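You operate a simulated robot arm through the tools that you are given. There is no shell and no other tool.

The job below is to be done with a simulated two-armed robot. You get a single attempt, and the scene is never put back.

Task
Swab the grit off the chain, brush oil on its dry links and shut the trough lid.
Fine: use the chain swab, the chain brush and the chain oil tin; put both tools back on their rests. A coat counts when it lies all over at full strength: go over it till it gets no stronger. What is to be rubbed or washed off counts as gone when no trace of it is left.

Only the result counts: the job must be done as asked and must still hold three seconds after the hand-in. Knocking over, shifting, dropping, spilling or breaking anything else fails it. Lids that push on must go on centred and level and be pressed home; caps that screw on are set level and turned clockwise until they are tight.

Robot
Two 6-joint arms with two-finger grippers on one trunk that stands fixed in place. Base frame: the origin is at the foot of the trunk, x ahead of it, y to its left, z up. Units: mm, degrees, N and s.
The left shoulder is at [60, 143, 900], the right one opposite. With the tool pointing down near the work surface each hand reaches from about 300 to 720 mm from the base axis, measured 20 degrees to its own side. Payload 2.45 kg a hand.
The TCP of each hand is the grasp point between the finger pads, 26 mm short of the fingertips. In the tool frame z runs along the fingers and y along their closing line. The gripper opens to 96 mm; its body begins 69 mm behind the TCP.
Orientation is that of the tool frame in the base frame, as a unit quaternion [x, y, z, w]. With the fingers straight down and closing along the base's y, the tool's x points along the base's -x, its y along +y and its z along -z.

Tools
- The arms move only by the tool apply_moves. It takes "left_steps", "right_steps" or both (then of equal length, played together; a hand with none holds still); each is a list of rows, each a list of 6 numbers: the shift along the tool's x, y, z in mm, then the turn, a rotation vector about the tool's x, y, z in degrees. In form: [[dx, dy, dz, ax, ay, az], ...]. A call has 1 to 20 rows; each row is the pose to reach, as a shift and turn from the pose commanded when the call began, along the tool's axes at that moment. "left_gripper" and "right_gripper" are, for a hand that has rows, the opening in per cent of the stroke, from 0 (shut) to 100 (fully open), set as the call begins (left out, the last holds). Rows are played at 5 a second. More than 50 mm and 8.6 degrees between two rows, or a gripper value outside its range, and nothing of the call is played. A pose out of reach is approached as far as the arm can. The call stops where the force on the tool passes 40 N (or 10 N more than at its start, if that is more) or the arm is blocked; 0.2 s more then pass. Each finger travels about 79.9 mm/s and halts on what it meets, pressing with about 22 N; the grip force reading is that of the motor and also rises with nothing between the fingers. The clock runs only during rows and for 0.2 s after the last one: add rows that repeat a pose to give the fingers time. The reply holds the time, the measured pose of the TCP, the force on the tool along the base axes, the opening and the grip force, in the units named above and with some noise, with the torque about the TCP (base axes, N m) and any sound that the robot's microphone picked up.
- Cameras (640 x 400 px; columns grow to the right, rows downward): "scene" is now at [113.9, 45, 1509.2]; the picture's right is [0.53, -0.85, -0.00], its down [-0.62, -0.39, -0.68] and it looks along [0.58, 0.36, -0.73] (base axes); focal length 292 px, centre (320, 200). "left" rides on the left gripper at [82, -3, -98] in its tool frame; the picture's right is [0.04, 1.00, 0.00], its down [-0.73, 0.03, -0.68] and it looks along [-0.68, 0.03, 0.73] (tool axes); focal length 256 px, centre (320, 200). "right" rides on the right gripper at [82, 3, -98] in its tool frame; the picture's right is [-0.04, 1.00, 0.00], its down [-0.73, -0.03, -0.68] and it looks along [-0.68, -0.03, 0.73] (tool axes); focal length 256 px, centre (320, 200). There is no depth. A picture from a camera that has moved, and an enlarged one, comes with that camera's place and axes in the base frame and with its lens. The place of the scene camera against the robot may be out by one fixed shift of up to 18 mm in any direction.
- snapshot(camera): a new picture of that camera. The clock stands still meanwhile.
- slide_trunk(by): slides the trunk up (or, below 0, down) by that many mm; the arms and the scene camera ride with it, the base frame stays. It gives what a move gives, with no picture.
- pan_tilt(pan, tilt): turns the head with the scene camera to pan (to the left, within 86 degrees either way) and tilt (down, from -29 to 69), counted from straight ahead of the robot. It gives what a move gives.
- zoom(camera, box): a new picture of the part [left, top, right, bottom] of that camera's present view, enlarged. The clock stands still meanwhile.
- sign_off(): hands the job in; it is judged then, once.

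Places have to be worked out from the pictures, the camera data and where the tool is seen. Open the grippers and draw the arms clear of the work before you hand the job in, unless the task says otherwise.

The tools are called after "Emit:" as name(argument=value, ...) on one line, values as JSON. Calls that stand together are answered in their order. apply_moves: Moves the arms, as the interface text tells. Its arguments: {"type":"object","properties":{"left_steps":{"type":"array","items":{"type":"array","items":{"type":"number"}}},"left_gripper":{"type":"number"},"right_steps":{"type":"array","items":{"type":"array","items":{"type":"number"}}},"right_gripper":{"type":"number"}},"required":[]} The other tools are called the same way: slide_trunk (by) moves the trunk up or down; pan_tilt (pan, tilt) turns the head that bears the scene camera; snapshot (camera) takes a picture; zoom (camera, box) takes an enlarged picture of a part of a camera's view; sign_off () hands the job in.

At the start:

```text
clock: 0.0
left_eef_pos: [305.0, 413.0, 1269.4]
left_tcp_rot: [0.001, 1.0, 0.0, 0.0]
left_wrist_force: [-0.3, -0.5, 0.1]
left_wrist_torque: [0.01, 0.02, 0.0]
left_grip_width: 96.1
left_grasp_force: 0.1
right_eef_pos: [370.9, 6.9, 1195.7]
right_tcp_rot: [-0.001, 1.0, -0.001, 0.0]
right_wrist_force: [-0.6, -0.7, -0.5]
right_wrist_torque: [-0.03, 0.01, 0.0]
right_grip_width: 96.0
right_grasp_force: 0.0
trunk travel left (down, up): [-525.0, 65.0]
head pan, tilt (commanded): [32.3, 47.0]
```

scene: 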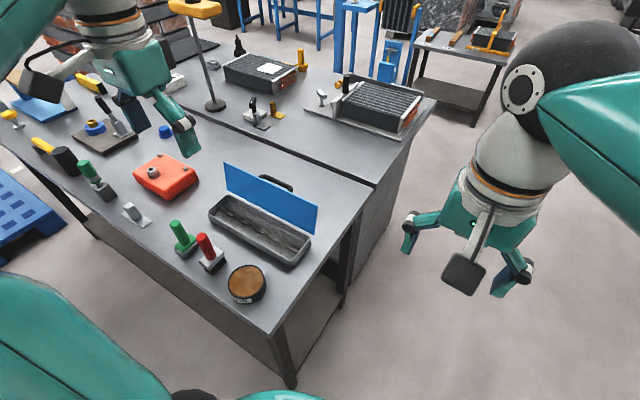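
right: 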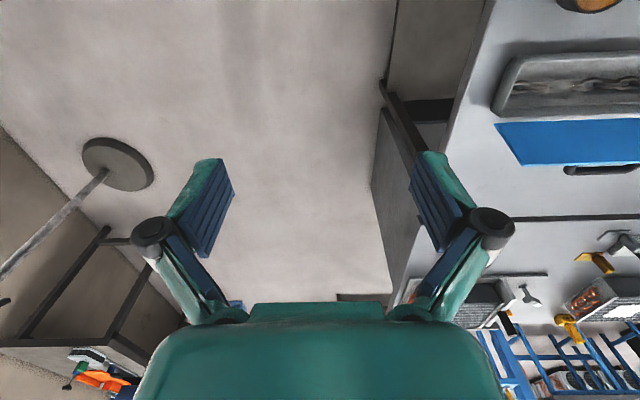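
left: 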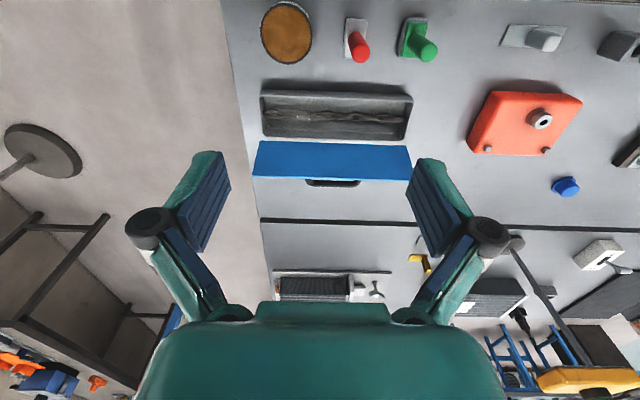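

I see a trough with a chain and a raised blue lid, red- and green-handled tools, and a round tin of brown fluid. I zoom in to identify them.

Emit:
zoom(camera="scene", box=[160, 150, 340, 310])

Emit:
zoom(camera="left", box=[240, 0, 460, 200])

Emit:
zoom(camera="scene", box=[0, 60, 200, 240])

```text
2.50 times, centred on (250, 230) of scene
camera zoom: at [113.9, 45.0, 1509.2], right [0.53, -0.85, 0.0], down [-0.62, -0.39, -0.68], along [0.58, 0.36, -0.73], focal length 730 px, centre (495, 125)
```

zoom: 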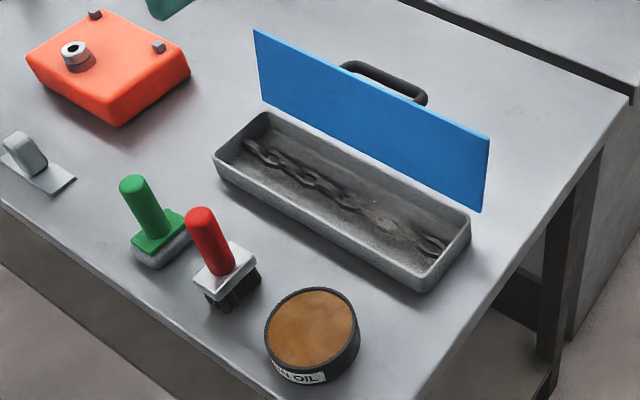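

```text
2.00 times, centred on (350, 100) of left
camera zoom: at [222.4, 410.2, 1367.1], right [-0.04, 1.0, 0.0], down [0.73, 0.03, 0.68], along [0.68, 0.03, -0.73], focal length 512 px, centre (260, 400)
```

zoom: 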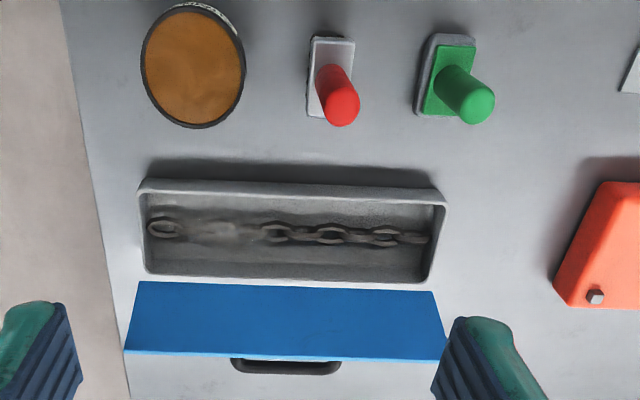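

```text
2.22 times, centred on (100, 150) of scene
camera zoom: at [113.9, 45.0, 1509.2], right [0.53, -0.85, 0.0], down [-0.62, -0.39, -0.68], along [0.58, 0.36, -0.73], focal length 649 px, centre (809, 311)
```

zoom: 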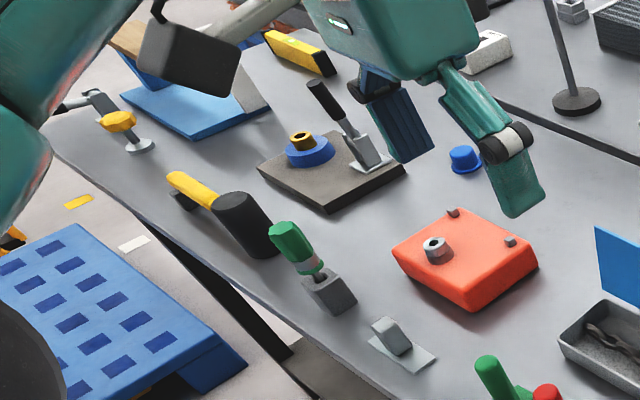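

The green-handled tool has a pale pad (the swab), the red one dark bristles (the brush), and the brown tin is labelled OIL. I lower the left hand for a closer camera view to measure them.

Emit:
apply_moves(left_steps=[[0, 0, 40, 0, 0, 0], [0, -10, 80, 0, 0, 0], [0, -20, 120, 0, 0, 0], [0, -30, 160, 0, 0, 0], [0, -30, 160, 0, 0, 0]])

Emit:
pan_tilt(pan=42, tilt=52)

Emit:
snapshot(camera="left")

Emit:
snapshot(camera="scene")

```text
clock: 1.2
left_eef_pos: [303.8, 383.9, 1108.8]
left_tcp_rot: [-0.001, 1.0, 0.001, 0.001]
left_wrist_force: [-0.1, -0.1, 0.0]
left_wrist_torque: [0.01, 0.01, 0.01]
left_grip_width: 96.0
left_grasp_force: 0.2
right_eef_pos: [369.6, 6.0, 1196.7]
right_tcp_rot: [0.0, 1.0, 0.0, 0.0]
right_wrist_force: [0.4, 0.9, 0.2]
right_wrist_torque: [-0.02, 0.03, -0.02]
right_grip_width: 96.2
right_grasp_force: 0.1
trunk travel left (down, up): [-525.0, 65.0]
head pan, tilt (commanded): [32.3, 47.0]
```

```text
clock: 1.9
left_eef_pos: [304.4, 384.1, 1108.3]
left_tcp_rot: [0.001, 1.0, 0.0, 0.0]
left_wrist_force: [-0.9, 0.2, 0.0]
left_wrist_torque: [0.0, 0.0, 0.01]
left_grip_width: 95.8
left_grasp_force: 0.1
right_eef_pos: [371.2, 6.6, 1196.5]
right_tcp_rot: [0.0, 1.0, -0.001, 0.001]
right_wrist_force: [-0.1, -0.4, 0.0]
right_wrist_torque: [0.03, 0.02, 0.0]
right_grip_width: 96.2
right_grasp_force: 0.0
trunk travel left (down, up): [-525.0, 65.0]
head pan, tilt (commanded): [42.0, 52.0]
```

```text
taken
camera left: at [222.6, 381.1, 1207.0], right [-0.04, 1.0, 0.0], down [0.73, 0.03, 0.68], along [0.68, 0.03, -0.73], focal length 256 px, centre (320, 200)
```

left: 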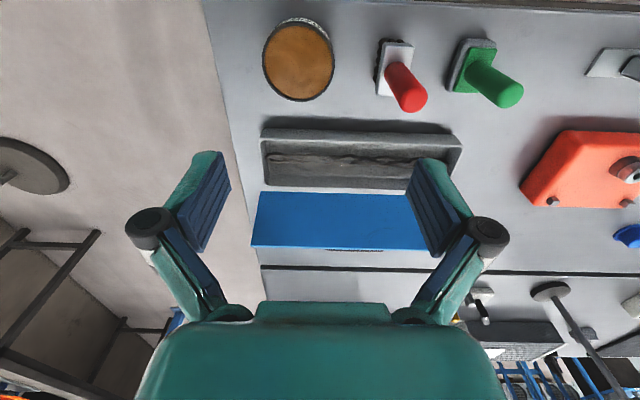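

```text
taken
camera scene: at [102.4, 52.7, 1502.4], right [0.67, -0.74, 0.0], down [-0.59, -0.53, -0.62], along [0.46, 0.41, -0.79], focal length 292 px, centre (320, 200)
```

scene: 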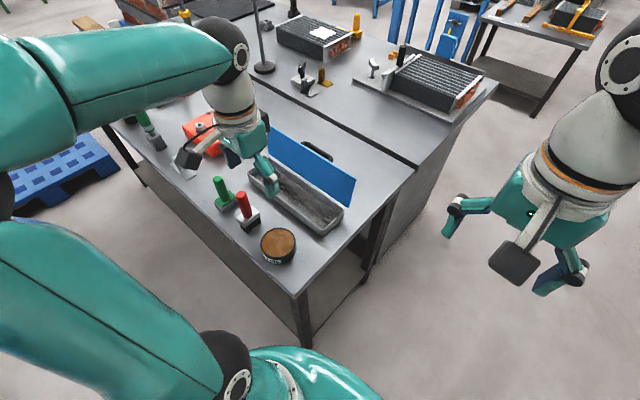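

The tools are in view from the left hand. I zoom in for pixel measurements.

Emit:
zoom(camera="left", box=[240, 0, 400, 100])

Emit:
zoom(camera="left", box=[370, 20, 530, 120])

Emit:
zoom(camera="left", box=[240, 110, 480, 260])

Emit:
zoom(camera="scene", box=[200, 120, 360, 270])

```text
4.00 times, centred on (320, 50) of left
camera zoom: at [222.6, 381.1, 1207.0], right [-0.04, 1.0, 0.0], down [0.73, 0.03, 0.68], along [0.68, 0.03, -0.73], focal length 1024 px, centre (320, 800)
```

zoom: 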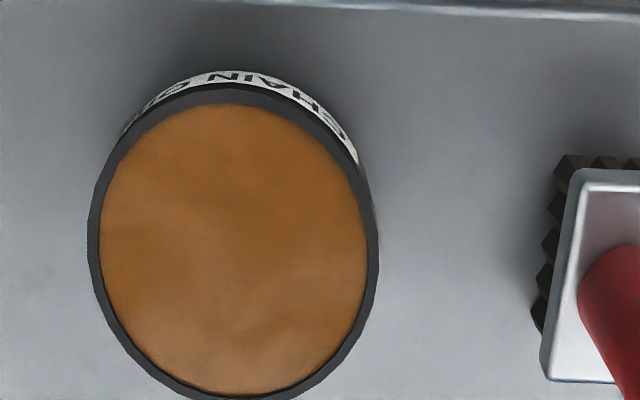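

```text
4.00 times, centred on (450, 70) of left
camera zoom: at [222.6, 381.1, 1207.0], right [-0.04, 1.0, 0.0], down [0.73, 0.03, 0.68], along [0.68, 0.03, -0.73], focal length 1024 px, centre (-200, 720)
```

zoom: 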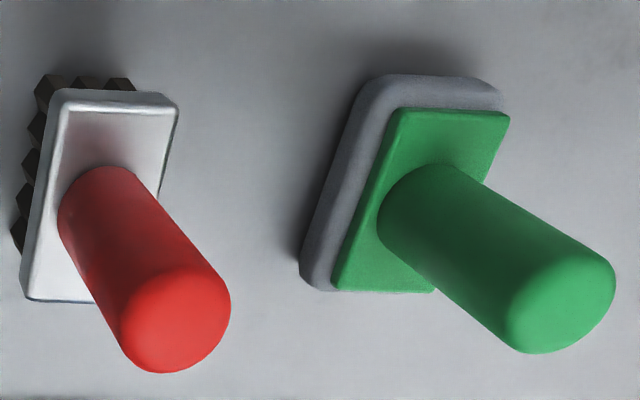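

```text
2.67 times, centred on (360, 185) of left
camera zoom: at [222.6, 381.1, 1207.0], right [-0.04, 1.0, 0.0], down [0.73, 0.03, 0.68], along [0.68, 0.03, -0.73], focal length 683 px, centre (213, 240)
```

zoom: 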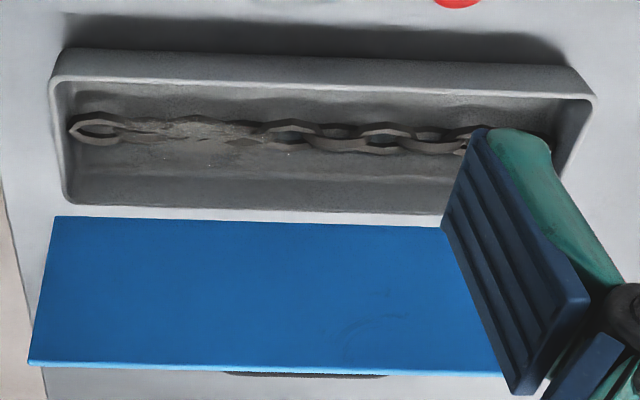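

```text
2.67 times, centred on (280, 195) of scene
camera zoom: at [102.4, 52.7, 1502.4], right [0.67, -0.74, 0.0], down [-0.59, -0.53, -0.62], along [0.46, 0.41, -0.79], focal length 779 px, centre (427, 213)
```

zoom: 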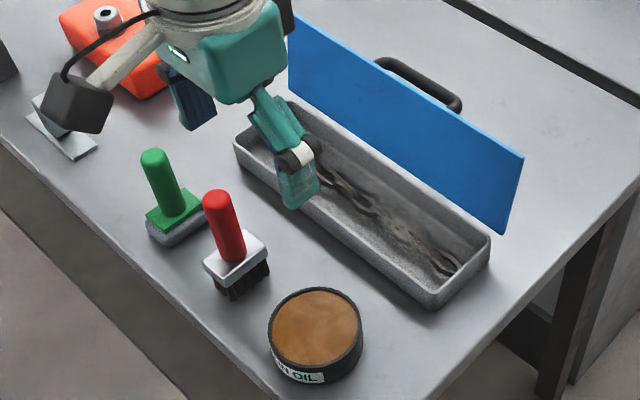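

The tin rim looks to be at about z 870 and the tools stand about 140 mm to its left. I take two laterally spaced, lower views for stereo.

Emit:
apply_moves(left_steps=[[0, -20, 20, 0, 0, 0], [0, -50, 45, 0, 0, 0], [0, -84, 60, 0, 0, 0], [0, -84, 60, 0, 0, 0], [0, -84, 60, 0, 0, 0]])

Emit:
snapshot(camera="left")

Emit:
apply_moves(left_steps=[[0, 40, 0, 0, 0, 0], [0, 80, 0, 0, 0, 0], [0, 120, 0, 0, 0, 0], [0, 160, 0, 0, 0, 0], [0, 160, 0, 0, 0, 0], [0, 160, 0, 0, 0, 0]])

Emit:
snapshot(camera="left")

```text
clock: 3.1
left_eef_pos: [301.5, 301.5, 1048.4]
left_tcp_rot: [-0.001, 1.0, -0.001, 0.001]
left_wrist_force: [0.3, 0.7, -0.2]
left_wrist_torque: [-0.02, -0.02, 0.01]
left_grip_width: 96.1
left_grasp_force: 0.1
right_eef_pos: [370.6, 5.8, 1196.4]
right_tcp_rot: [0.0, 1.0, 0.0, 0.0]
right_wrist_force: [0.8, 0.3, 0.4]
right_wrist_torque: [0.01, 0.0, 0.0]
right_grip_width: 96.2
right_grasp_force: 0.1
trunk travel left (down, up): [-525.0, 65.0]
head pan, tilt (commanded): [42.0, 52.0]
```

```text
taken
camera left: at [220.4, 297.4, 1147.1], right [-0.04, 1.0, 0.0], down [0.73, 0.03, 0.68], along [0.68, 0.03, -0.73], focal length 256 px, centre (320, 200)
```

left: 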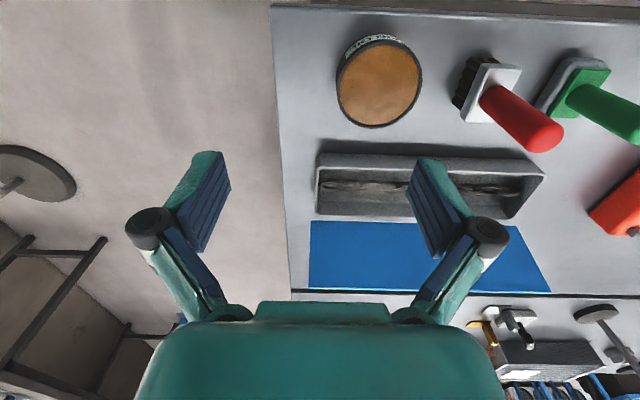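

```text
clock: 4.5
left_eef_pos: [300.5, 461.4, 1048.7]
left_tcp_rot: [0.001, 1.0, 0.0, 0.0]
left_wrist_force: [-0.4, -0.8, 1.1]
left_wrist_torque: [0.02, 0.02, 0.01]
left_grip_width: 96.0
left_grasp_force: 0.2
right_eef_pos: [370.7, 6.7, 1197.3]
right_tcp_rot: [0.0, 1.0, 0.0, 0.0]
right_wrist_force: [0.6, 0.3, 0.1]
right_wrist_torque: [0.01, 0.02, -0.01]
right_grip_width: 96.0
right_grasp_force: 0.0
trunk travel left (down, up): [-525.0, 65.0]
head pan, tilt (commanded): [42.0, 52.0]
```

```text
taken
camera left: at [220.1, 458.5, 1146.8], right [-0.04, 1.0, 0.0], down [0.73, 0.03, 0.68], along [0.68, 0.03, -0.73], focal length 256 px, centre (320, 200)
```

left: 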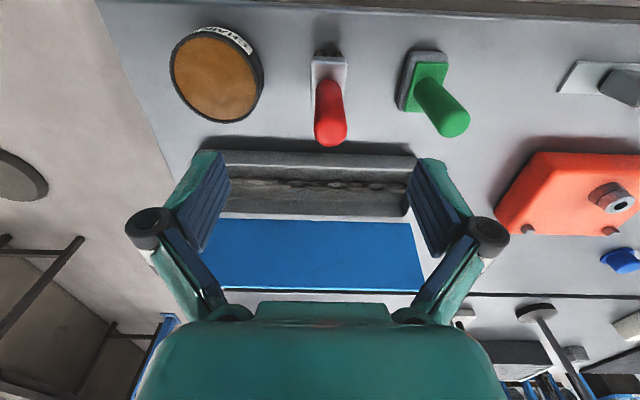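

Stereo puts the oil tin's rim centre near (306, 360, 877). I zoom in this view to measure the tools and trough.

Emit:
zoom(camera="left", box=[280, 30, 480, 155])

Emit:
zoom(camera="left", box=[190, 130, 440, 300])

Emit:
zoom(camera="left", box=[150, 0, 310, 130])

Emit:
snapshot(camera="scene")

```text
3.20 times, centred on (380, 92) of left
camera zoom: at [220.1, 458.5, 1146.8], right [-0.04, 1.0, 0.0], down [0.73, 0.03, 0.68], along [0.68, 0.03, -0.73], focal length 819 px, centre (128, 544)
```

zoom: 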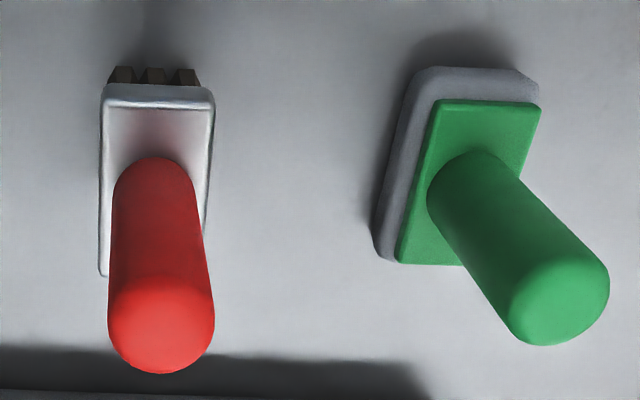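

```text
2.35 times, centred on (315, 215) of left
camera zoom: at [220.1, 458.5, 1146.8], right [-0.04, 1.0, 0.0], down [0.73, 0.03, 0.68], along [0.68, 0.03, -0.73], focal length 602 px, centre (332, 165)
```

zoom: 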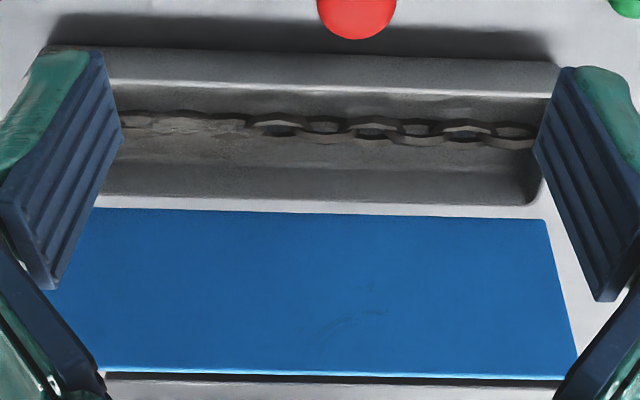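

```text
3.08 times, centred on (230, 65) of left
camera zoom: at [220.1, 458.5, 1146.8], right [-0.04, 1.0, 0.0], down [0.73, 0.03, 0.68], along [0.68, 0.03, -0.73], focal length 788 px, centre (597, 615)
```

zoom: 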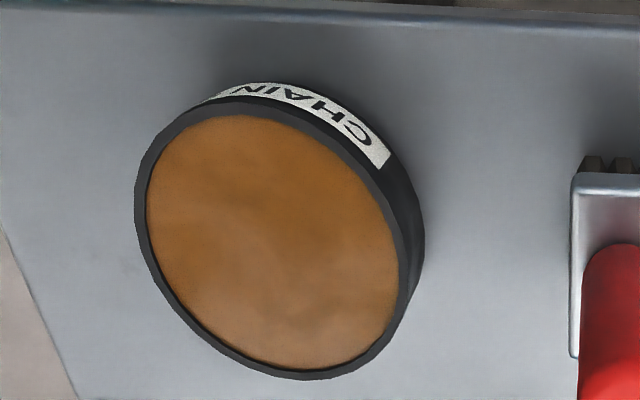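

```text
taken
camera scene: at [102.6, 53.0, 1502.4], right [0.67, -0.74, 0.0], down [-0.59, -0.53, -0.62], along [0.46, 0.41, -0.79], focal length 292 px, centre (320, 200)
```

scene: 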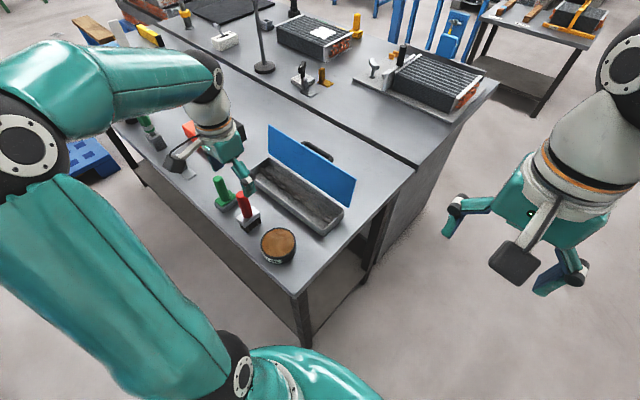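

Estimates: swab handle axis near (310, 568) with top z≈958, brush handle near (311, 470) with top z≈976, and trough rim z≈900 spanning x 396–484, y 308–588. I move above the swab with a part-open gripper to check alignment.

Emit:
apply_moves(left_steps=[[-3, 40, 0, 0, 0, 0], [-6, 80, 0, 0, 0, 0], [-9, 106, 0, 0, 0, 0], [-9, 106, 30, 0, 0, 0], [-9, 106, 50, 0, 0, 0], [-9, 106, 50, 0, 0, 0], [-9, 106, 50, 0, 0, 0]], left_gripper=62)

Emit:
snapshot(camera="left")

Emit:
snapshot(camera="scene")

```text
clock: 6.1
left_eef_pos: [311.7, 566.5, 999.4]
left_tcp_rot: [0.001, 1.0, 0.0, 0.0]
left_wrist_force: [0.9, 0.5, -0.1]
left_wrist_torque: [-0.03, -0.02, 0.02]
left_grip_width: 59.5
left_grasp_force: 0.0
right_eef_pos: [371.2, 6.1, 1196.0]
right_tcp_rot: [0.001, 1.0, 0.001, 0.0]
right_wrist_force: [0.2, 0.2, 0.3]
right_wrist_torque: [-0.01, 0.04, -0.01]
right_grip_width: 95.7
right_grasp_force: 0.1
trunk travel left (down, up): [-525.0, 65.0]
head pan, tilt (commanded): [42.0, 52.0]
```

```text
taken
camera left: at [230.7, 562.8, 1097.2], right [-0.04, 1.0, 0.0], down [0.73, 0.03, 0.68], along [0.68, 0.03, -0.73], focal length 256 px, centre (320, 200)
```

left: 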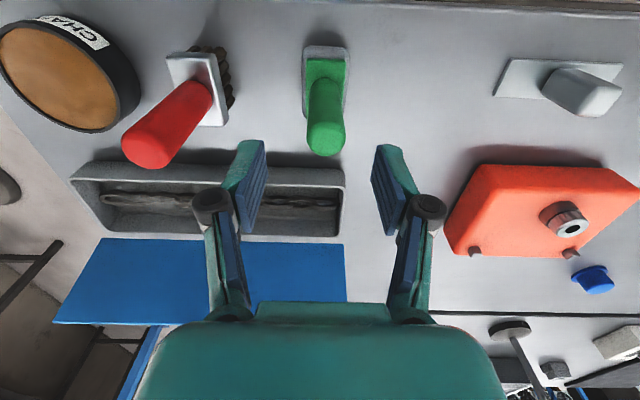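

```text
taken
camera scene: at [102.5, 52.9, 1502.4], right [0.67, -0.74, 0.0], down [-0.59, -0.53, -0.62], along [0.46, 0.41, -0.79], focal length 292 px, centre (320, 200)
```

scene: 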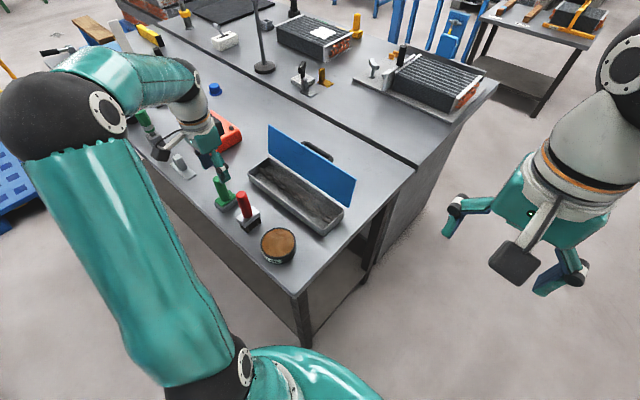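

The swab handle sits between the fingers (about 3 mm to the +y side). I correct and descend so the TCP is at z≈920 around the handle.

Emit:
apply_moves(left_steps=[[1.5, 2.5, 20, 0, 0, 0], [1.5, 2.5, 45, 0, 0, 0], [1.5, 2.5, 65, 0, 0, 0], [1.5, 2.5, 79, 0, 0, 0], [1.5, 2.5, 79, 0, 0, 0]])

Emit:
snapshot(camera="left")

```text
clock: 7.3
left_eef_pos: [309.9, 567.1, 919.6]
left_tcp_rot: [0.0, 1.0, 0.0, 0.0]
left_wrist_force: [-0.3, 0.1, 0.2]
left_wrist_torque: [0.0, -0.01, 0.01]
left_grip_width: 59.7
left_grasp_force: 0.2
right_eef_pos: [370.7, 6.1, 1197.2]
right_tcp_rot: [0.0, 1.0, 0.0, 0.0]
right_wrist_force: [-0.2, 0.1, -0.4]
right_wrist_torque: [0.03, 0.0, 0.0]
right_grip_width: 96.0
right_grasp_force: 0.0
trunk travel left (down, up): [-525.0, 65.0]
head pan, tilt (commanded): [42.0, 52.0]
```

```text
taken
camera left: at [229.8, 563.6, 1018.6], right [-0.04, 1.0, 0.0], down [0.73, 0.03, 0.68], along [0.68, 0.03, -0.73], focal length 256 px, centre (320, 200)
```

left: 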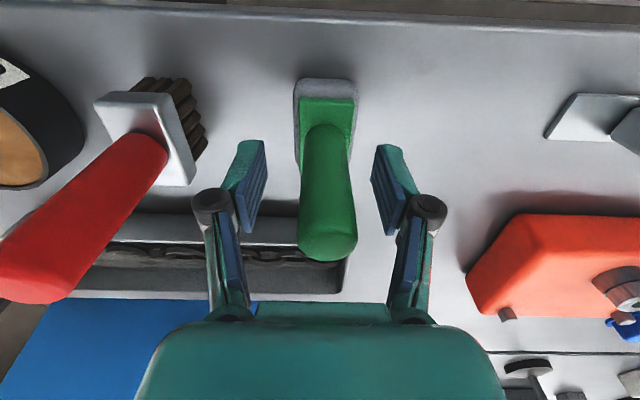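

The handle appears about 3 mm toward +y of the finger centre; I shift by that and look again before closing.

Emit:
apply_moves(left_steps=[[0, 3, 0, 0, 0, 0], [0, 3, 0, 0, 0, 0]])

Emit:
zoom(camera="left", box=[200, 60, 460, 300])

```text
clock: 7.9
left_eef_pos: [311.6, 569.6, 920.9]
left_tcp_rot: [0.001, 1.0, 0.0, 0.0]
left_wrist_force: [0.1, -0.8, 0.1]
left_wrist_torque: [0.01, 0.0, 0.03]
left_grip_width: 59.2
left_grasp_force: 0.1
right_eef_pos: [370.7, 5.6, 1196.6]
right_tcp_rot: [0.0, 1.0, -0.001, 0.0]
right_wrist_force: [-0.6, -0.6, -0.3]
right_wrist_torque: [0.01, 0.02, 0.01]
right_grip_width: 96.0
right_grasp_force: 0.1
trunk travel left (down, up): [-525.0, 65.0]
head pan, tilt (commanded): [42.0, 52.0]
```

```text
1.67 times, centred on (330, 180) of left
camera zoom: at [230.0, 567.0, 1018.7], right [-0.04, 1.0, 0.0], down [0.73, 0.03, 0.68], along [0.68, 0.03, -0.73], focal length 427 px, centre (303, 233)
```

zoom: 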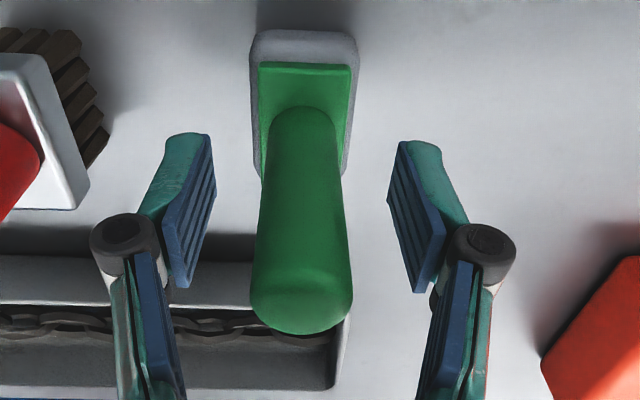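

The handle is now centred between the pads, so I close the gripper on it.

Emit:
apply_moves(left_steps=[[0, 0, 0, 0, 0, 0], [0, 0, 0, 0, 0, 0], [0, 0, 0, 0, 0, 0], [0, 0, 0, 0, 0, 0]], left_gripper=0)

Emit:
snapshot(camera="left")

```text
clock: 8.9
left_eef_pos: [310.7, 570.6, 920.3]
left_tcp_rot: [0.0, 1.0, 0.0, 0.0]
left_wrist_force: [0.4, 0.4, 0.4]
left_wrist_torque: [-0.01, -0.02, 0.03]
left_grip_width: 24.1
left_grasp_force: 22.2
right_eef_pos: [371.1, 6.6, 1196.8]
right_tcp_rot: [0.0, 1.0, 0.0, -0.001]
right_wrist_force: [0.6, 0.2, -1.1]
right_wrist_torque: [0.02, -0.04, 0.0]
right_grip_width: 96.2
right_grasp_force: 0.1
trunk travel left (down, up): [-525.0, 65.0]
head pan, tilt (commanded): [42.0, 52.0]
```

```text
taken
camera left: at [230.1, 566.9, 1018.8], right [-0.04, 1.0, 0.0], down [0.73, 0.03, 0.68], along [0.68, 0.03, -0.73], focal length 256 px, centre (320, 200)
```

left: 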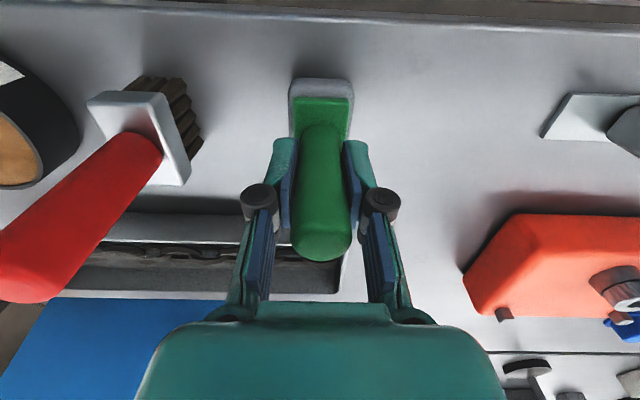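

The swab is held (24 mm width). I lift it straight up and look at it.

Emit:
apply_moves(left_steps=[[0, 0, -10, 0, 0, 0], [0, 0, -30, 0, 0, 0], [0, 0, -60, 0, 0, 0], [0, 0, -90, 0, 0, 0], [0, 0, -90, 0, 0, 0]])

Emit:
zoom(camera="scene", box=[180, 110, 360, 260])

Emit:
zoom(camera="scene", box=[240, 150, 350, 240])

Emit:
snapshot(camera="left")

```text
clock: 10.1
left_eef_pos: [311.6, 570.7, 1010.0]
left_tcp_rot: [0.001, 1.0, 0.0, 0.0]
left_wrist_force: [-0.9, 0.0, -0.4]
left_wrist_torque: [0.0, -0.01, 0.0]
left_grip_width: 24.1
left_grasp_force: 22.4
right_eef_pos: [371.6, 6.3, 1196.4]
right_tcp_rot: [0.0, 1.0, 0.0, 0.0]
right_wrist_force: [-0.6, -0.8, 0.9]
right_wrist_torque: [0.0, -0.01, -0.03]
right_grip_width: 95.9
right_grasp_force: 0.1
trunk travel left (down, up): [-525.0, 65.0]
head pan, tilt (commanded): [42.0, 52.0]
```

```text
2.67 times, centred on (270, 185) of scene
camera zoom: at [102.7, 53.1, 1502.4], right [0.67, -0.74, 0.0], down [-0.59, -0.53, -0.62], along [0.46, 0.41, -0.79], focal length 779 px, centre (453, 240)
```

zoom: 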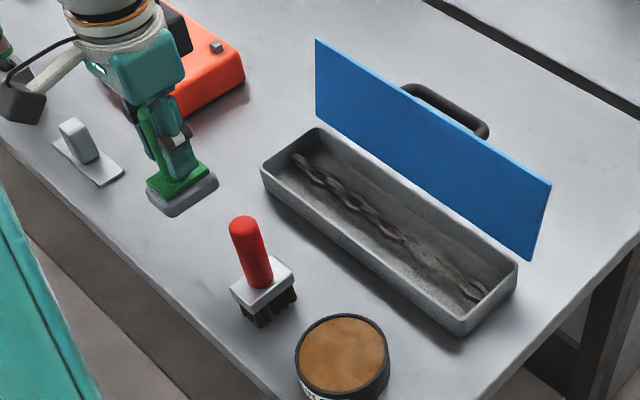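

```text
4.44 times, centred on (295, 195) of scene
camera zoom: at [102.7, 53.1, 1502.4], right [0.67, -0.74, 0.0], down [-0.59, -0.53, -0.62], along [0.46, 0.41, -0.79], focal length 1298 px, centre (431, 222)
```

zoom: 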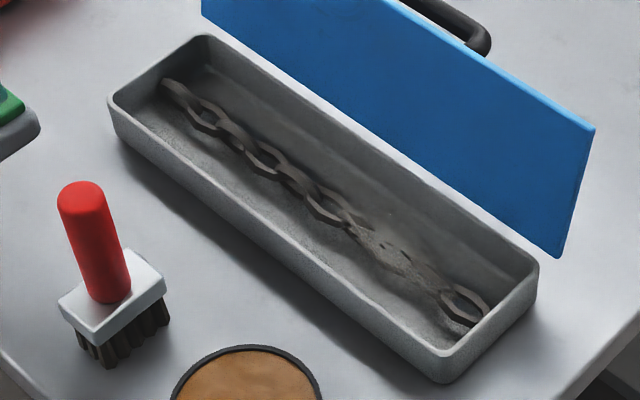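

```text
taken
camera left: at [231.1, 566.7, 1108.0], right [-0.04, 1.0, 0.0], down [0.73, 0.03, 0.68], along [0.68, 0.03, -0.73], focal length 256 px, centre (320, 200)
```

left: 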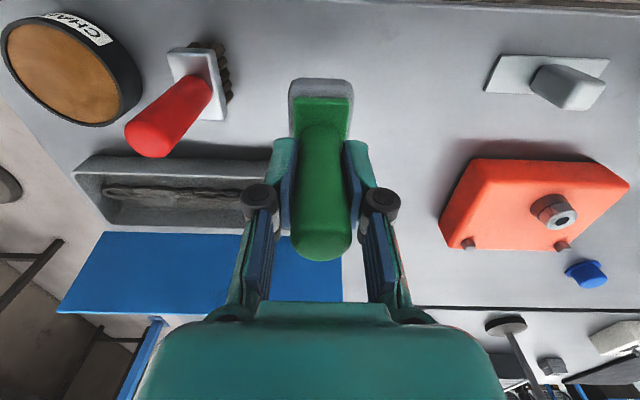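

The swab is lifted and the grit patch is visible on the chain's right-hand (lower y) portion. I zoom on the trough in this view for stereo, then move over for a second view.

Emit:
zoom(camera="left", box=[60, 140, 290, 240])

Emit:
apply_moves(left_steps=[[5, -45, -40, 0, 0, 0], [10, -90, -60, 0, 0, 0], [10, -135, -60, 0, 0, 0], [10, -180, -60, 0, 0, 0], [10, -225, -60, 0, 0, 0], [10, -270, -60, 0, 0, 0], [10, -315, -60, 0, 0, 0], [10, -315, -60, 0, 0, 0], [10, -315, -60, 0, 0, 0]])

Emit:
snapshot(camera="left")

```text
2.78 times, centred on (175, 190) of left
camera zoom: at [231.1, 566.7, 1108.0], right [-0.04, 1.0, 0.0], down [0.73, 0.03, 0.68], along [0.68, 0.03, -0.73], focal length 712 px, centre (724, 228)
```

zoom: 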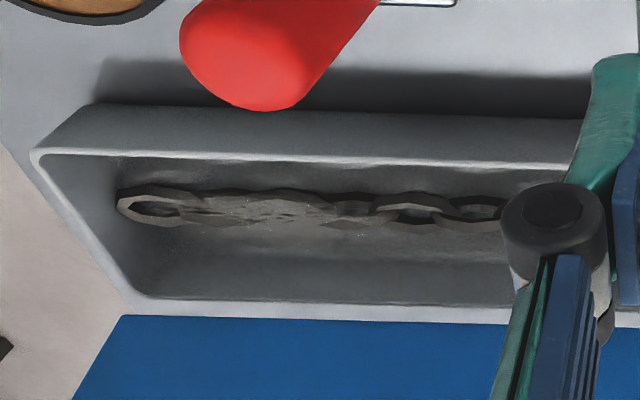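

```text
refused: row 1 steps farther than a row can; nothing moved
```

```text
taken
camera left: at [231.1, 566.7, 1108.0], right [-0.04, 1.0, 0.0], down [0.73, 0.03, 0.68], along [0.68, 0.03, -0.73], focal length 256 px, centre (320, 200)
```

left: 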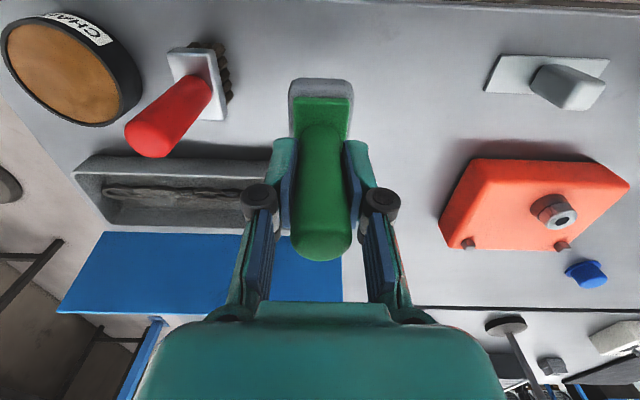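

That row was too long and nothing moved. I first raise well above the brush handle (pad bottom over z 1000), then move sideways in shorter rows.

Emit:
apply_moves(left_steps=[[0, 0, -35, 0, 0, 0], [0, 0, -70, 0, 0, 0], [0, -45, -75, 0, 0, 0], [0, -90, -75, 0, 0, 0], [0, -135, -75, 0, 0, 0], [0, -180, -75, 0, 0, 0], [0, -225, -75, 0, 0, 0], [0, -270, -75, 0, 0, 0], [0, -310, -75, 0, 0, 0], [0, -310, -75, 0, 0, 0], [0, -310, -75, 0, 0, 0]])

Emit:
snapshot(camera="left")

Emit:
zoom(camera="left", box=[330, 100, 580, 260])

```text
clock: 12.5
left_eef_pos: [309.0, 261.9, 1087.6]
left_tcp_rot: [0.0, 1.0, 0.0, -0.001]
left_wrist_force: [-0.8, -0.4, -0.6]
left_wrist_torque: [0.01, -0.03, -0.01]
left_grip_width: 24.1
left_grasp_force: 21.7
right_eef_pos: [370.9, 6.6, 1196.3]
right_tcp_rot: [0.0, 1.0, 0.0, 0.0]
right_wrist_force: [-0.4, 0.5, -0.1]
right_wrist_torque: [0.02, 0.03, 0.02]
right_grip_width: 95.7
right_grasp_force: 0.1
trunk travel left (down, up): [-525.0, 65.0]
head pan, tilt (commanded): [42.0, 52.0]
```

```text
taken
camera left: at [228.2, 258.6, 1186.3], right [-0.04, 1.0, 0.0], down [0.73, 0.03, 0.68], along [0.68, 0.03, -0.73], focal length 256 px, centre (320, 200)
```

left: 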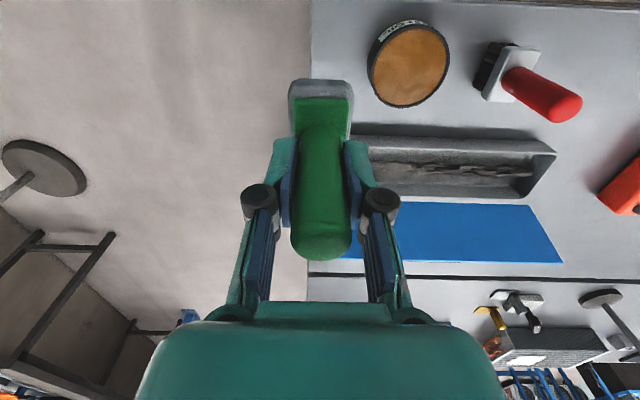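

```text
2.50 times, centred on (455, 180) of left
camera zoom: at [228.2, 258.6, 1186.3], right [-0.04, 1.0, 0.0], down [0.73, 0.03, 0.68], along [0.68, 0.03, -0.73], focal length 640 px, centre (-18, 250)
```

zoom: 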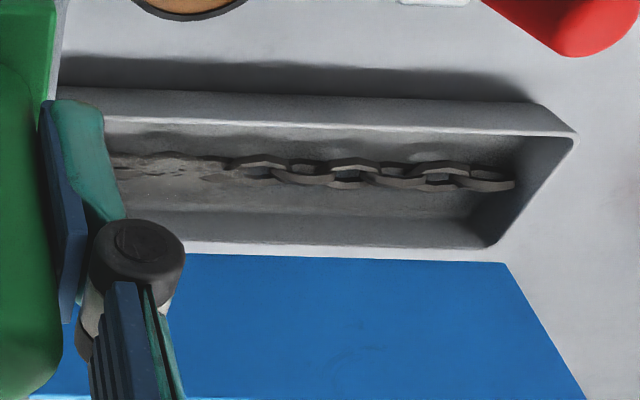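

The rim is near z 889 and spans y 308–591; the chain lies around x≈452. I move to mid-length for another view of the trough's left end before lowering the swab.

Emit:
apply_moves(left_steps=[[0, 45, 0, 0, 0, 0], [0, 90, 0, 0, 0, 0], [0, 135, 0, 0, 0, 0], [0, 180, 0, 0, 0, 0], [0, 220, 0, 0, 0, 0], [0, 220, 0, 0, 0, 0], [0, 220, 0, 0, 0, 0]])

Emit:
zoom(camera="left", box=[160, 100, 480, 260])

Emit:
zoom(camera="scene", box=[230, 130, 360, 250])

```text
clock: 14.1
left_eef_pos: [311.0, 478.3, 1085.9]
left_tcp_rot: [0.0, 1.0, 0.0, 0.0]
left_wrist_force: [0.4, -0.7, -0.5]
left_wrist_torque: [0.02, -0.02, 0.02]
left_grip_width: 24.3
left_grasp_force: 21.7
right_eef_pos: [371.1, 6.7, 1197.2]
right_tcp_rot: [0.0, 1.0, 0.0, 0.0]
right_wrist_force: [0.6, 0.2, 0.2]
right_wrist_torque: [0.0, 0.06, 0.03]
right_grip_width: 95.9
right_grasp_force: 0.0
trunk travel left (down, up): [-525.0, 65.0]
head pan, tilt (commanded): [42.0, 52.0]
```

```text
2.00 times, centred on (320, 180) of left
camera zoom: at [229.3, 474.9, 1184.2], right [-0.04, 1.0, 0.0], down [0.73, 0.03, 0.68], along [0.68, 0.03, -0.73], focal length 512 px, centre (320, 240)
```

zoom: 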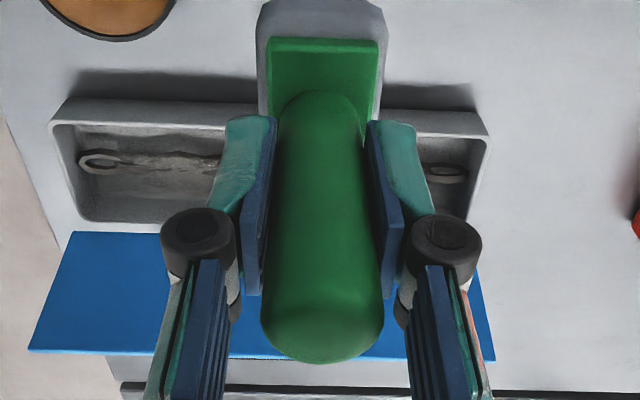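

```text
3.33 times, centred on (295, 190) of scene
camera zoom: at [102.6, 53.1, 1502.4], right [0.67, -0.74, 0.0], down [-0.59, -0.53, -0.62], along [0.46, 0.41, -0.79], focal length 974 px, centre (403, 233)
```

zoom: 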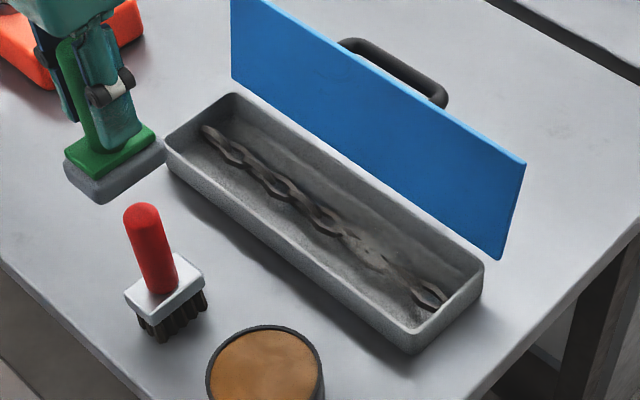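

The chain runs about y 314–588 at x≈451, top near z 870, with grit around y 335–420. I carry the swab over the grit zone at safe height.

Emit:
apply_moves(left_steps=[[-40, 0, 0, 0, 0, 0], [-80, 0, 0, 0, 0, 0], [-120, 0, 0, 0, 0, 0], [-139, -35, 0, 0, 0, 0], [-139, -78, 0, 0, 0, 0], [-139, -78, 40, 0, 0, 0], [-139, -78, 80, 0, 0, 0], [-139, -78, 80, 0, 0, 0], [-139, -78, 80, 0, 0, 0]])

Emit:
snapshot(camera="left")

Emit:
zoom(camera="scene", box=[210, 110, 370, 250])

```text
clock: 16.1
left_eef_pos: [451.0, 401.6, 1005.2]
left_tcp_rot: [0.001, 1.0, 0.0, 0.0]
left_wrist_force: [0.0, -0.4, -0.8]
left_wrist_torque: [0.02, -0.02, -0.01]
left_grip_width: 23.9
left_grasp_force: 21.5
right_eef_pos: [371.7, 6.9, 1197.1]
right_tcp_rot: [0.0, 1.0, 0.001, 0.0]
right_wrist_force: [-0.4, -1.1, 0.4]
right_wrist_torque: [0.03, -0.01, 0.03]
right_grip_width: 96.1
right_grasp_force: 0.1
trunk travel left (down, up): [-525.0, 65.0]
head pan, tilt (commanded): [42.0, 52.0]
```

```text
taken
camera left: at [370.3, 398.0, 1102.5], right [-0.04, 1.0, 0.0], down [0.73, 0.03, 0.68], along [0.68, 0.03, -0.73], focal length 256 px, centre (320, 200)
```

left: 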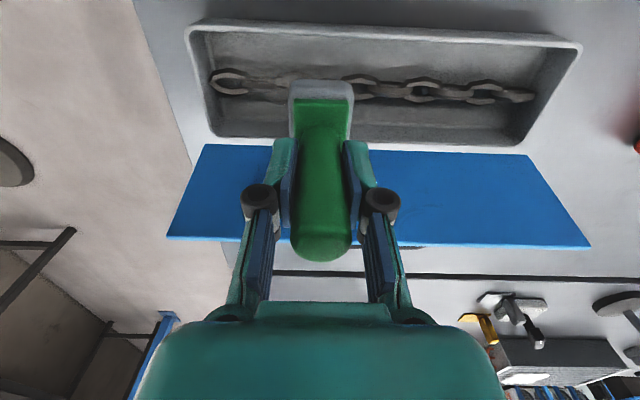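

```text
2.86 times, centred on (290, 180) of scene
camera zoom: at [102.8, 52.8, 1502.4], right [0.67, -0.74, 0.0], down [-0.59, -0.53, -0.62], along [0.46, 0.41, -0.79], focal length 834 px, centre (406, 257)
```

zoom: 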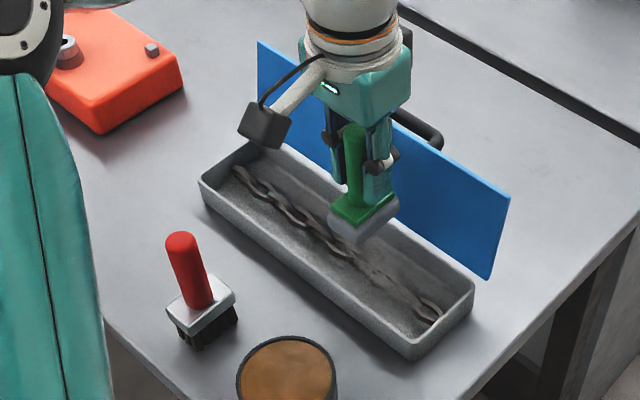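

This view shows the whole trough clearly; I zoom to measure the chain and interior.

Emit:
zoom(camera="left", box=[180, 10, 390, 150])

Emit:
zoom(camera="left", box=[380, 10, 590, 150])

```text
2.86 times, centred on (285, 80) of left
camera zoom: at [370.3, 398.0, 1102.5], right [-0.04, 1.0, 0.0], down [0.73, 0.03, 0.68], along [0.68, 0.03, -0.73], focal length 731 px, centre (420, 543)
```

zoom: 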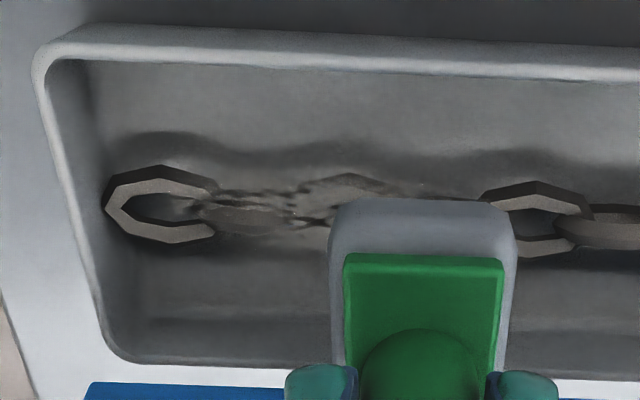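

```text
2.86 times, centred on (485, 80) of left
camera zoom: at [370.3, 398.0, 1102.5], right [-0.04, 1.0, 0.0], down [0.73, 0.03, 0.68], along [0.68, 0.03, -0.73], focal length 731 px, centre (-151, 543)
```

zoom: 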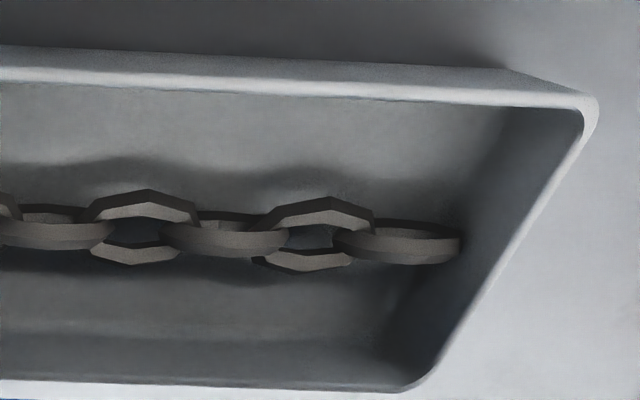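

The chain alternates flat and on-edge links, with tops probably near z 875–880. I lower the swab to just above and then feel for contact in small steps.

Emit:
apply_moves(left_steps=[[0, 0, 20, 0, 0, 0], [0, 0, 35, 0, 0, 0], [0, 0, 40, 0, 0, 0], [0, 0, 40, 0, 0, 0]])

Emit:
zoom(camera="scene", box=[230, 130, 350, 235])

Emit:
snapshot(camera="left")

```text
clock: 17.1
left_eef_pos: [449.4, 401.8, 964.9]
left_tcp_rot: [0.0, 1.0, 0.0, 0.001]
left_wrist_force: [0.2, 0.2, -1.5]
left_wrist_torque: [0.0, -0.02, -0.01]
left_grip_width: 24.0
left_grasp_force: 21.6
right_eef_pos: [371.6, 5.9, 1197.4]
right_tcp_rot: [0.0, 1.0, 0.0, -0.001]
right_wrist_force: [-0.1, 0.3, -1.1]
right_wrist_torque: [-0.02, 0.02, -0.03]
right_grip_width: 96.0
right_grasp_force: 0.1
trunk travel left (down, up): [-525.0, 65.0]
head pan, tilt (commanded): [42.0, 52.0]
```

```text
3.81 times, centred on (290, 182) of scene
camera zoom: at [102.5, 52.7, 1502.4], right [0.67, -0.74, 0.0], down [-0.59, -0.53, -0.62], along [0.46, 0.41, -0.79], focal length 1112 px, centre (434, 267)
```

zoom: 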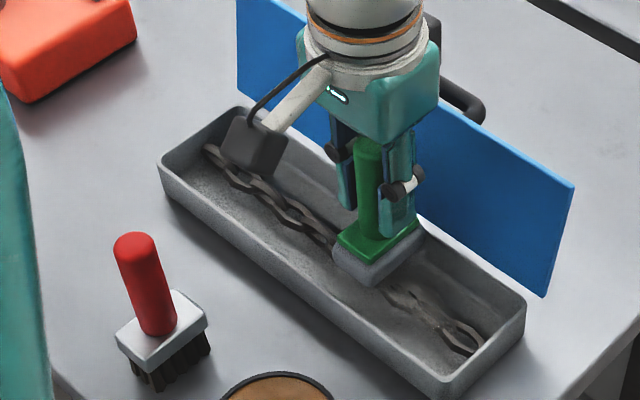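

```text
taken
camera left: at [369.2, 398.4, 1063.9], right [-0.04, 1.0, 0.0], down [0.73, 0.03, 0.68], along [0.68, 0.03, -0.73], focal length 256 px, centre (320, 200)
```

left: 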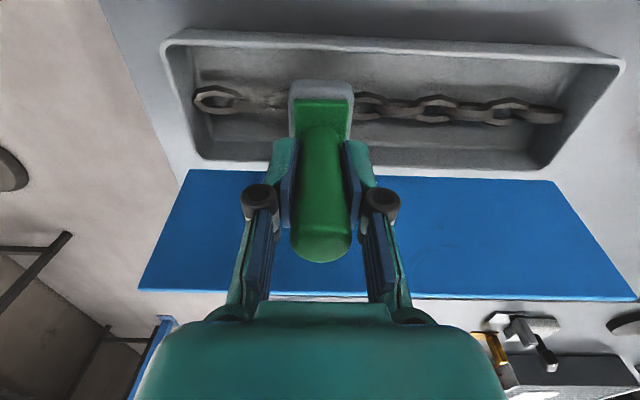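

No contact yet at z≈965. I go down a few mm at a time watching the force.

Emit:
apply_moves(left_steps=[[0, 0, 3, 0, 0, 0], [0, 0, 6, 0, 0, 0], [0, 0, 6, 0, 0, 0]])

Emit:
apply_moves(left_steps=[[0, 0, 2, 0, 0, 0], [0, 0, 4, 0, 0, 0], [0, 0, 4, 0, 0, 0]])

```text
clock: 17.9
left_eef_pos: [450.3, 401.9, 960.4]
left_tcp_rot: [0.0, 1.0, 0.0, 0.0]
left_wrist_force: [0.6, 0.7, -0.8]
left_wrist_torque: [0.02, -0.01, -0.01]
left_grip_width: 23.9
left_grasp_force: 21.8
right_eef_pos: [370.1, 6.2, 1196.0]
right_tcp_rot: [0.0, 1.0, 0.0, -0.001]
right_wrist_force: [-0.3, -0.6, 0.6]
right_wrist_torque: [-0.01, -0.02, -0.04]
right_grip_width: 95.9
right_grasp_force: 0.1
trunk travel left (down, up): [-525.0, 65.0]
head pan, tilt (commanded): [42.0, 52.0]
```

```text
clock: 18.7
left_eef_pos: [450.9, 402.6, 955.5]
left_tcp_rot: [0.0, 1.0, 0.0, 0.0]
left_wrist_force: [-0.7, 0.0, -1.0]
left_wrist_torque: [0.02, 0.01, -0.03]
left_grip_width: 24.2
left_grasp_force: 22.2
right_eef_pos: [370.9, 5.9, 1197.0]
right_tcp_rot: [0.0, 1.0, 0.0, 0.0]
right_wrist_force: [0.4, -0.2, 0.1]
right_wrist_torque: [-0.03, 0.02, -0.01]
right_grip_width: 95.8
right_grasp_force: 0.0
trunk travel left (down, up): [-525.0, 65.0]
head pan, tilt (commanded): [42.0, 52.0]
```

Still no contact at z≈955.5, so I continue down in small steps.

Emit:
apply_moves(left_steps=[[0, 0, 2, 0, 0, 0], [0, 0, 4, 0, 0, 0], [0, 0, 4, 0, 0, 0]])

Emit:
apply_moves(left_steps=[[0, 0, 2, 0, 0, 0], [0, 0, 3, 0, 0, 0], [0, 0, 3, 0, 0, 0]])

```text
clock: 19.5
left_eef_pos: [450.5, 403.8, 951.6]
left_tcp_rot: [0.0, 1.0, -0.001, 0.0]
left_wrist_force: [0.5, 0.0, -1.3]
left_wrist_torque: [0.01, 0.01, 0.0]
left_grip_width: 24.0
left_grasp_force: 22.0
right_eef_pos: [372.1, 6.1, 1196.8]
right_tcp_rot: [0.0, 1.0, -0.001, -0.001]
right_wrist_force: [-0.1, 1.0, -0.7]
right_wrist_torque: [-0.01, 0.0, 0.06]
right_grip_width: 95.9
right_grasp_force: 0.1
trunk travel left (down, up): [-525.0, 65.0]
head pan, tilt (commanded): [42.0, 52.0]
```

```text
clock: 20.3
left_eef_pos: [451.0, 404.7, 947.1]
left_tcp_rot: [0.0, 1.0, 0.0, -0.001]
left_wrist_force: [0.7, 0.5, -1.7]
left_wrist_torque: [-0.01, 0.0, 0.02]
left_grip_width: 24.2
left_grasp_force: 21.6
right_eef_pos: [371.0, 6.1, 1196.9]
right_tcp_rot: [0.0, 1.0, 0.001, 0.0]
right_wrist_force: [-0.3, -0.8, 0.4]
right_wrist_torque: [0.0, 0.01, -0.03]
right_grip_width: 96.0
right_grasp_force: 0.0
trunk travel left (down, up): [-525.0, 65.0]
head pan, tilt (commanded): [42.0, 52.0]
```

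Force is still about −1.5 N (tool weight). I check visually how close the pad is to the chain.

Emit:
zoom(camera="scene", box=[270, 150, 350, 220])

Emit:
zoom(camera="left", box=[180, 30, 440, 190])

```text
5.71 times, centred on (310, 185) of scene
camera zoom: at [102.7, 52.8, 1502.4], right [0.67, -0.74, 0.0], down [-0.59, -0.53, -0.62], along [0.46, 0.41, -0.79], focal length 1669 px, centre (377, 286)
```

zoom: 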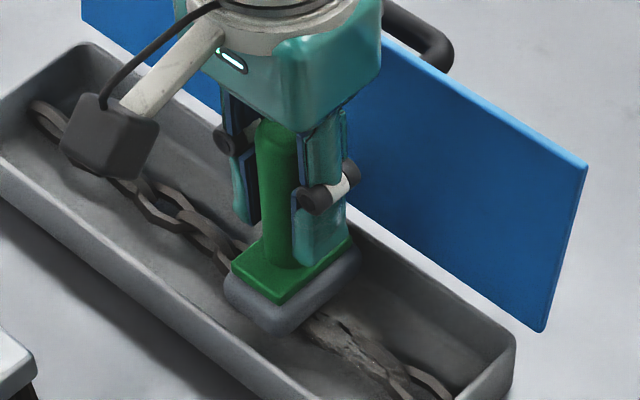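

```text
2.46 times, centred on (310, 110) of left
camera zoom: at [369.2, 400.1, 1046.1], right [-0.04, 1.0, 0.0], down [0.73, 0.03, 0.68], along [0.68, 0.03, -0.73], focal length 630 px, centre (345, 422)
```

zoom: 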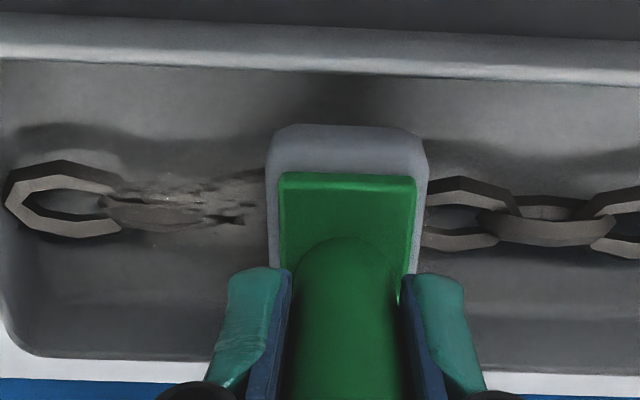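

The pad looks nearly on the chain; I keep lowering in 2 mm steps.

Emit:
apply_moves(left_steps=[[0, 0, 1, 0, 0, 0], [0, 0, 2, 0, 0, 0], [0, 0, 2, 0, 0, 0]])

Emit:
apply_moves(left_steps=[[0, 0, 1, 0, 0, 0], [0, 0, 2, 0, 0, 0], [0, 0, 2, 0, 0, 0]])

Emit:
apply_moves(left_steps=[[0, 0, 1, 0, 0, 0], [0, 0, 2, 0, 0, 0], [0, 0, 2, 0, 0, 0]])

```text
clock: 21.1
left_eef_pos: [449.3, 403.4, 947.0]
left_tcp_rot: [0.0, 1.0, 0.001, 0.0]
left_wrist_force: [-0.2, -0.1, 3.5]
left_wrist_torque: [0.14, 0.02, 0.02]
left_grip_width: 24.1
left_grasp_force: 22.0
right_eef_pos: [370.6, 5.5, 1197.6]
right_tcp_rot: [0.0, 1.0, 0.0, 0.001]
right_wrist_force: [-0.6, -0.9, 0.4]
right_wrist_torque: [-0.02, 0.02, -0.01]
right_grip_width: 95.9
right_grasp_force: 0.1
trunk travel left (down, up): [-525.0, 65.0]
head pan, tilt (commanded): [42.0, 52.0]
```

```text
clock: 21.9
left_eef_pos: [450.2, 402.0, 946.5]
left_tcp_rot: [0.001, 1.0, 0.0, 0.002]
left_wrist_force: [-0.1, -2.3, 17.8]
left_wrist_torque: [-0.11, 0.14, 0.0]
left_grip_width: 24.0
left_grasp_force: 22.4
right_eef_pos: [370.6, 5.3, 1197.0]
right_tcp_rot: [0.0, 1.0, 0.001, 0.0]
right_wrist_force: [-0.4, 0.2, -0.6]
right_wrist_torque: [-0.01, 0.01, 0.0]
right_grip_width: 95.9
right_grasp_force: 0.0
trunk travel left (down, up): [-525.0, 65.0]
head pan, tilt (commanded): [42.0, 52.0]
```

```text
clock: 22.7
left_eef_pos: [450.1, 403.6, 943.7]
left_tcp_rot: [-0.001, 1.0, 0.001, 0.0]
left_wrist_force: [2.8, -0.2, 18.8]
left_wrist_torque: [-0.04, -0.16, 0.01]
left_grip_width: 24.2
left_grasp_force: 21.8
right_eef_pos: [369.5, 6.8, 1196.5]
right_tcp_rot: [0.0, 1.0, 0.001, 0.0]
right_wrist_force: [-0.1, 0.4, 0.0]
right_wrist_torque: [0.02, 0.03, 0.03]
right_grip_width: 95.9
right_grasp_force: 0.1
trunk travel left (down, up): [-525.0, 65.0]
head pan, tilt (commanded): [42.0, 52.0]
```

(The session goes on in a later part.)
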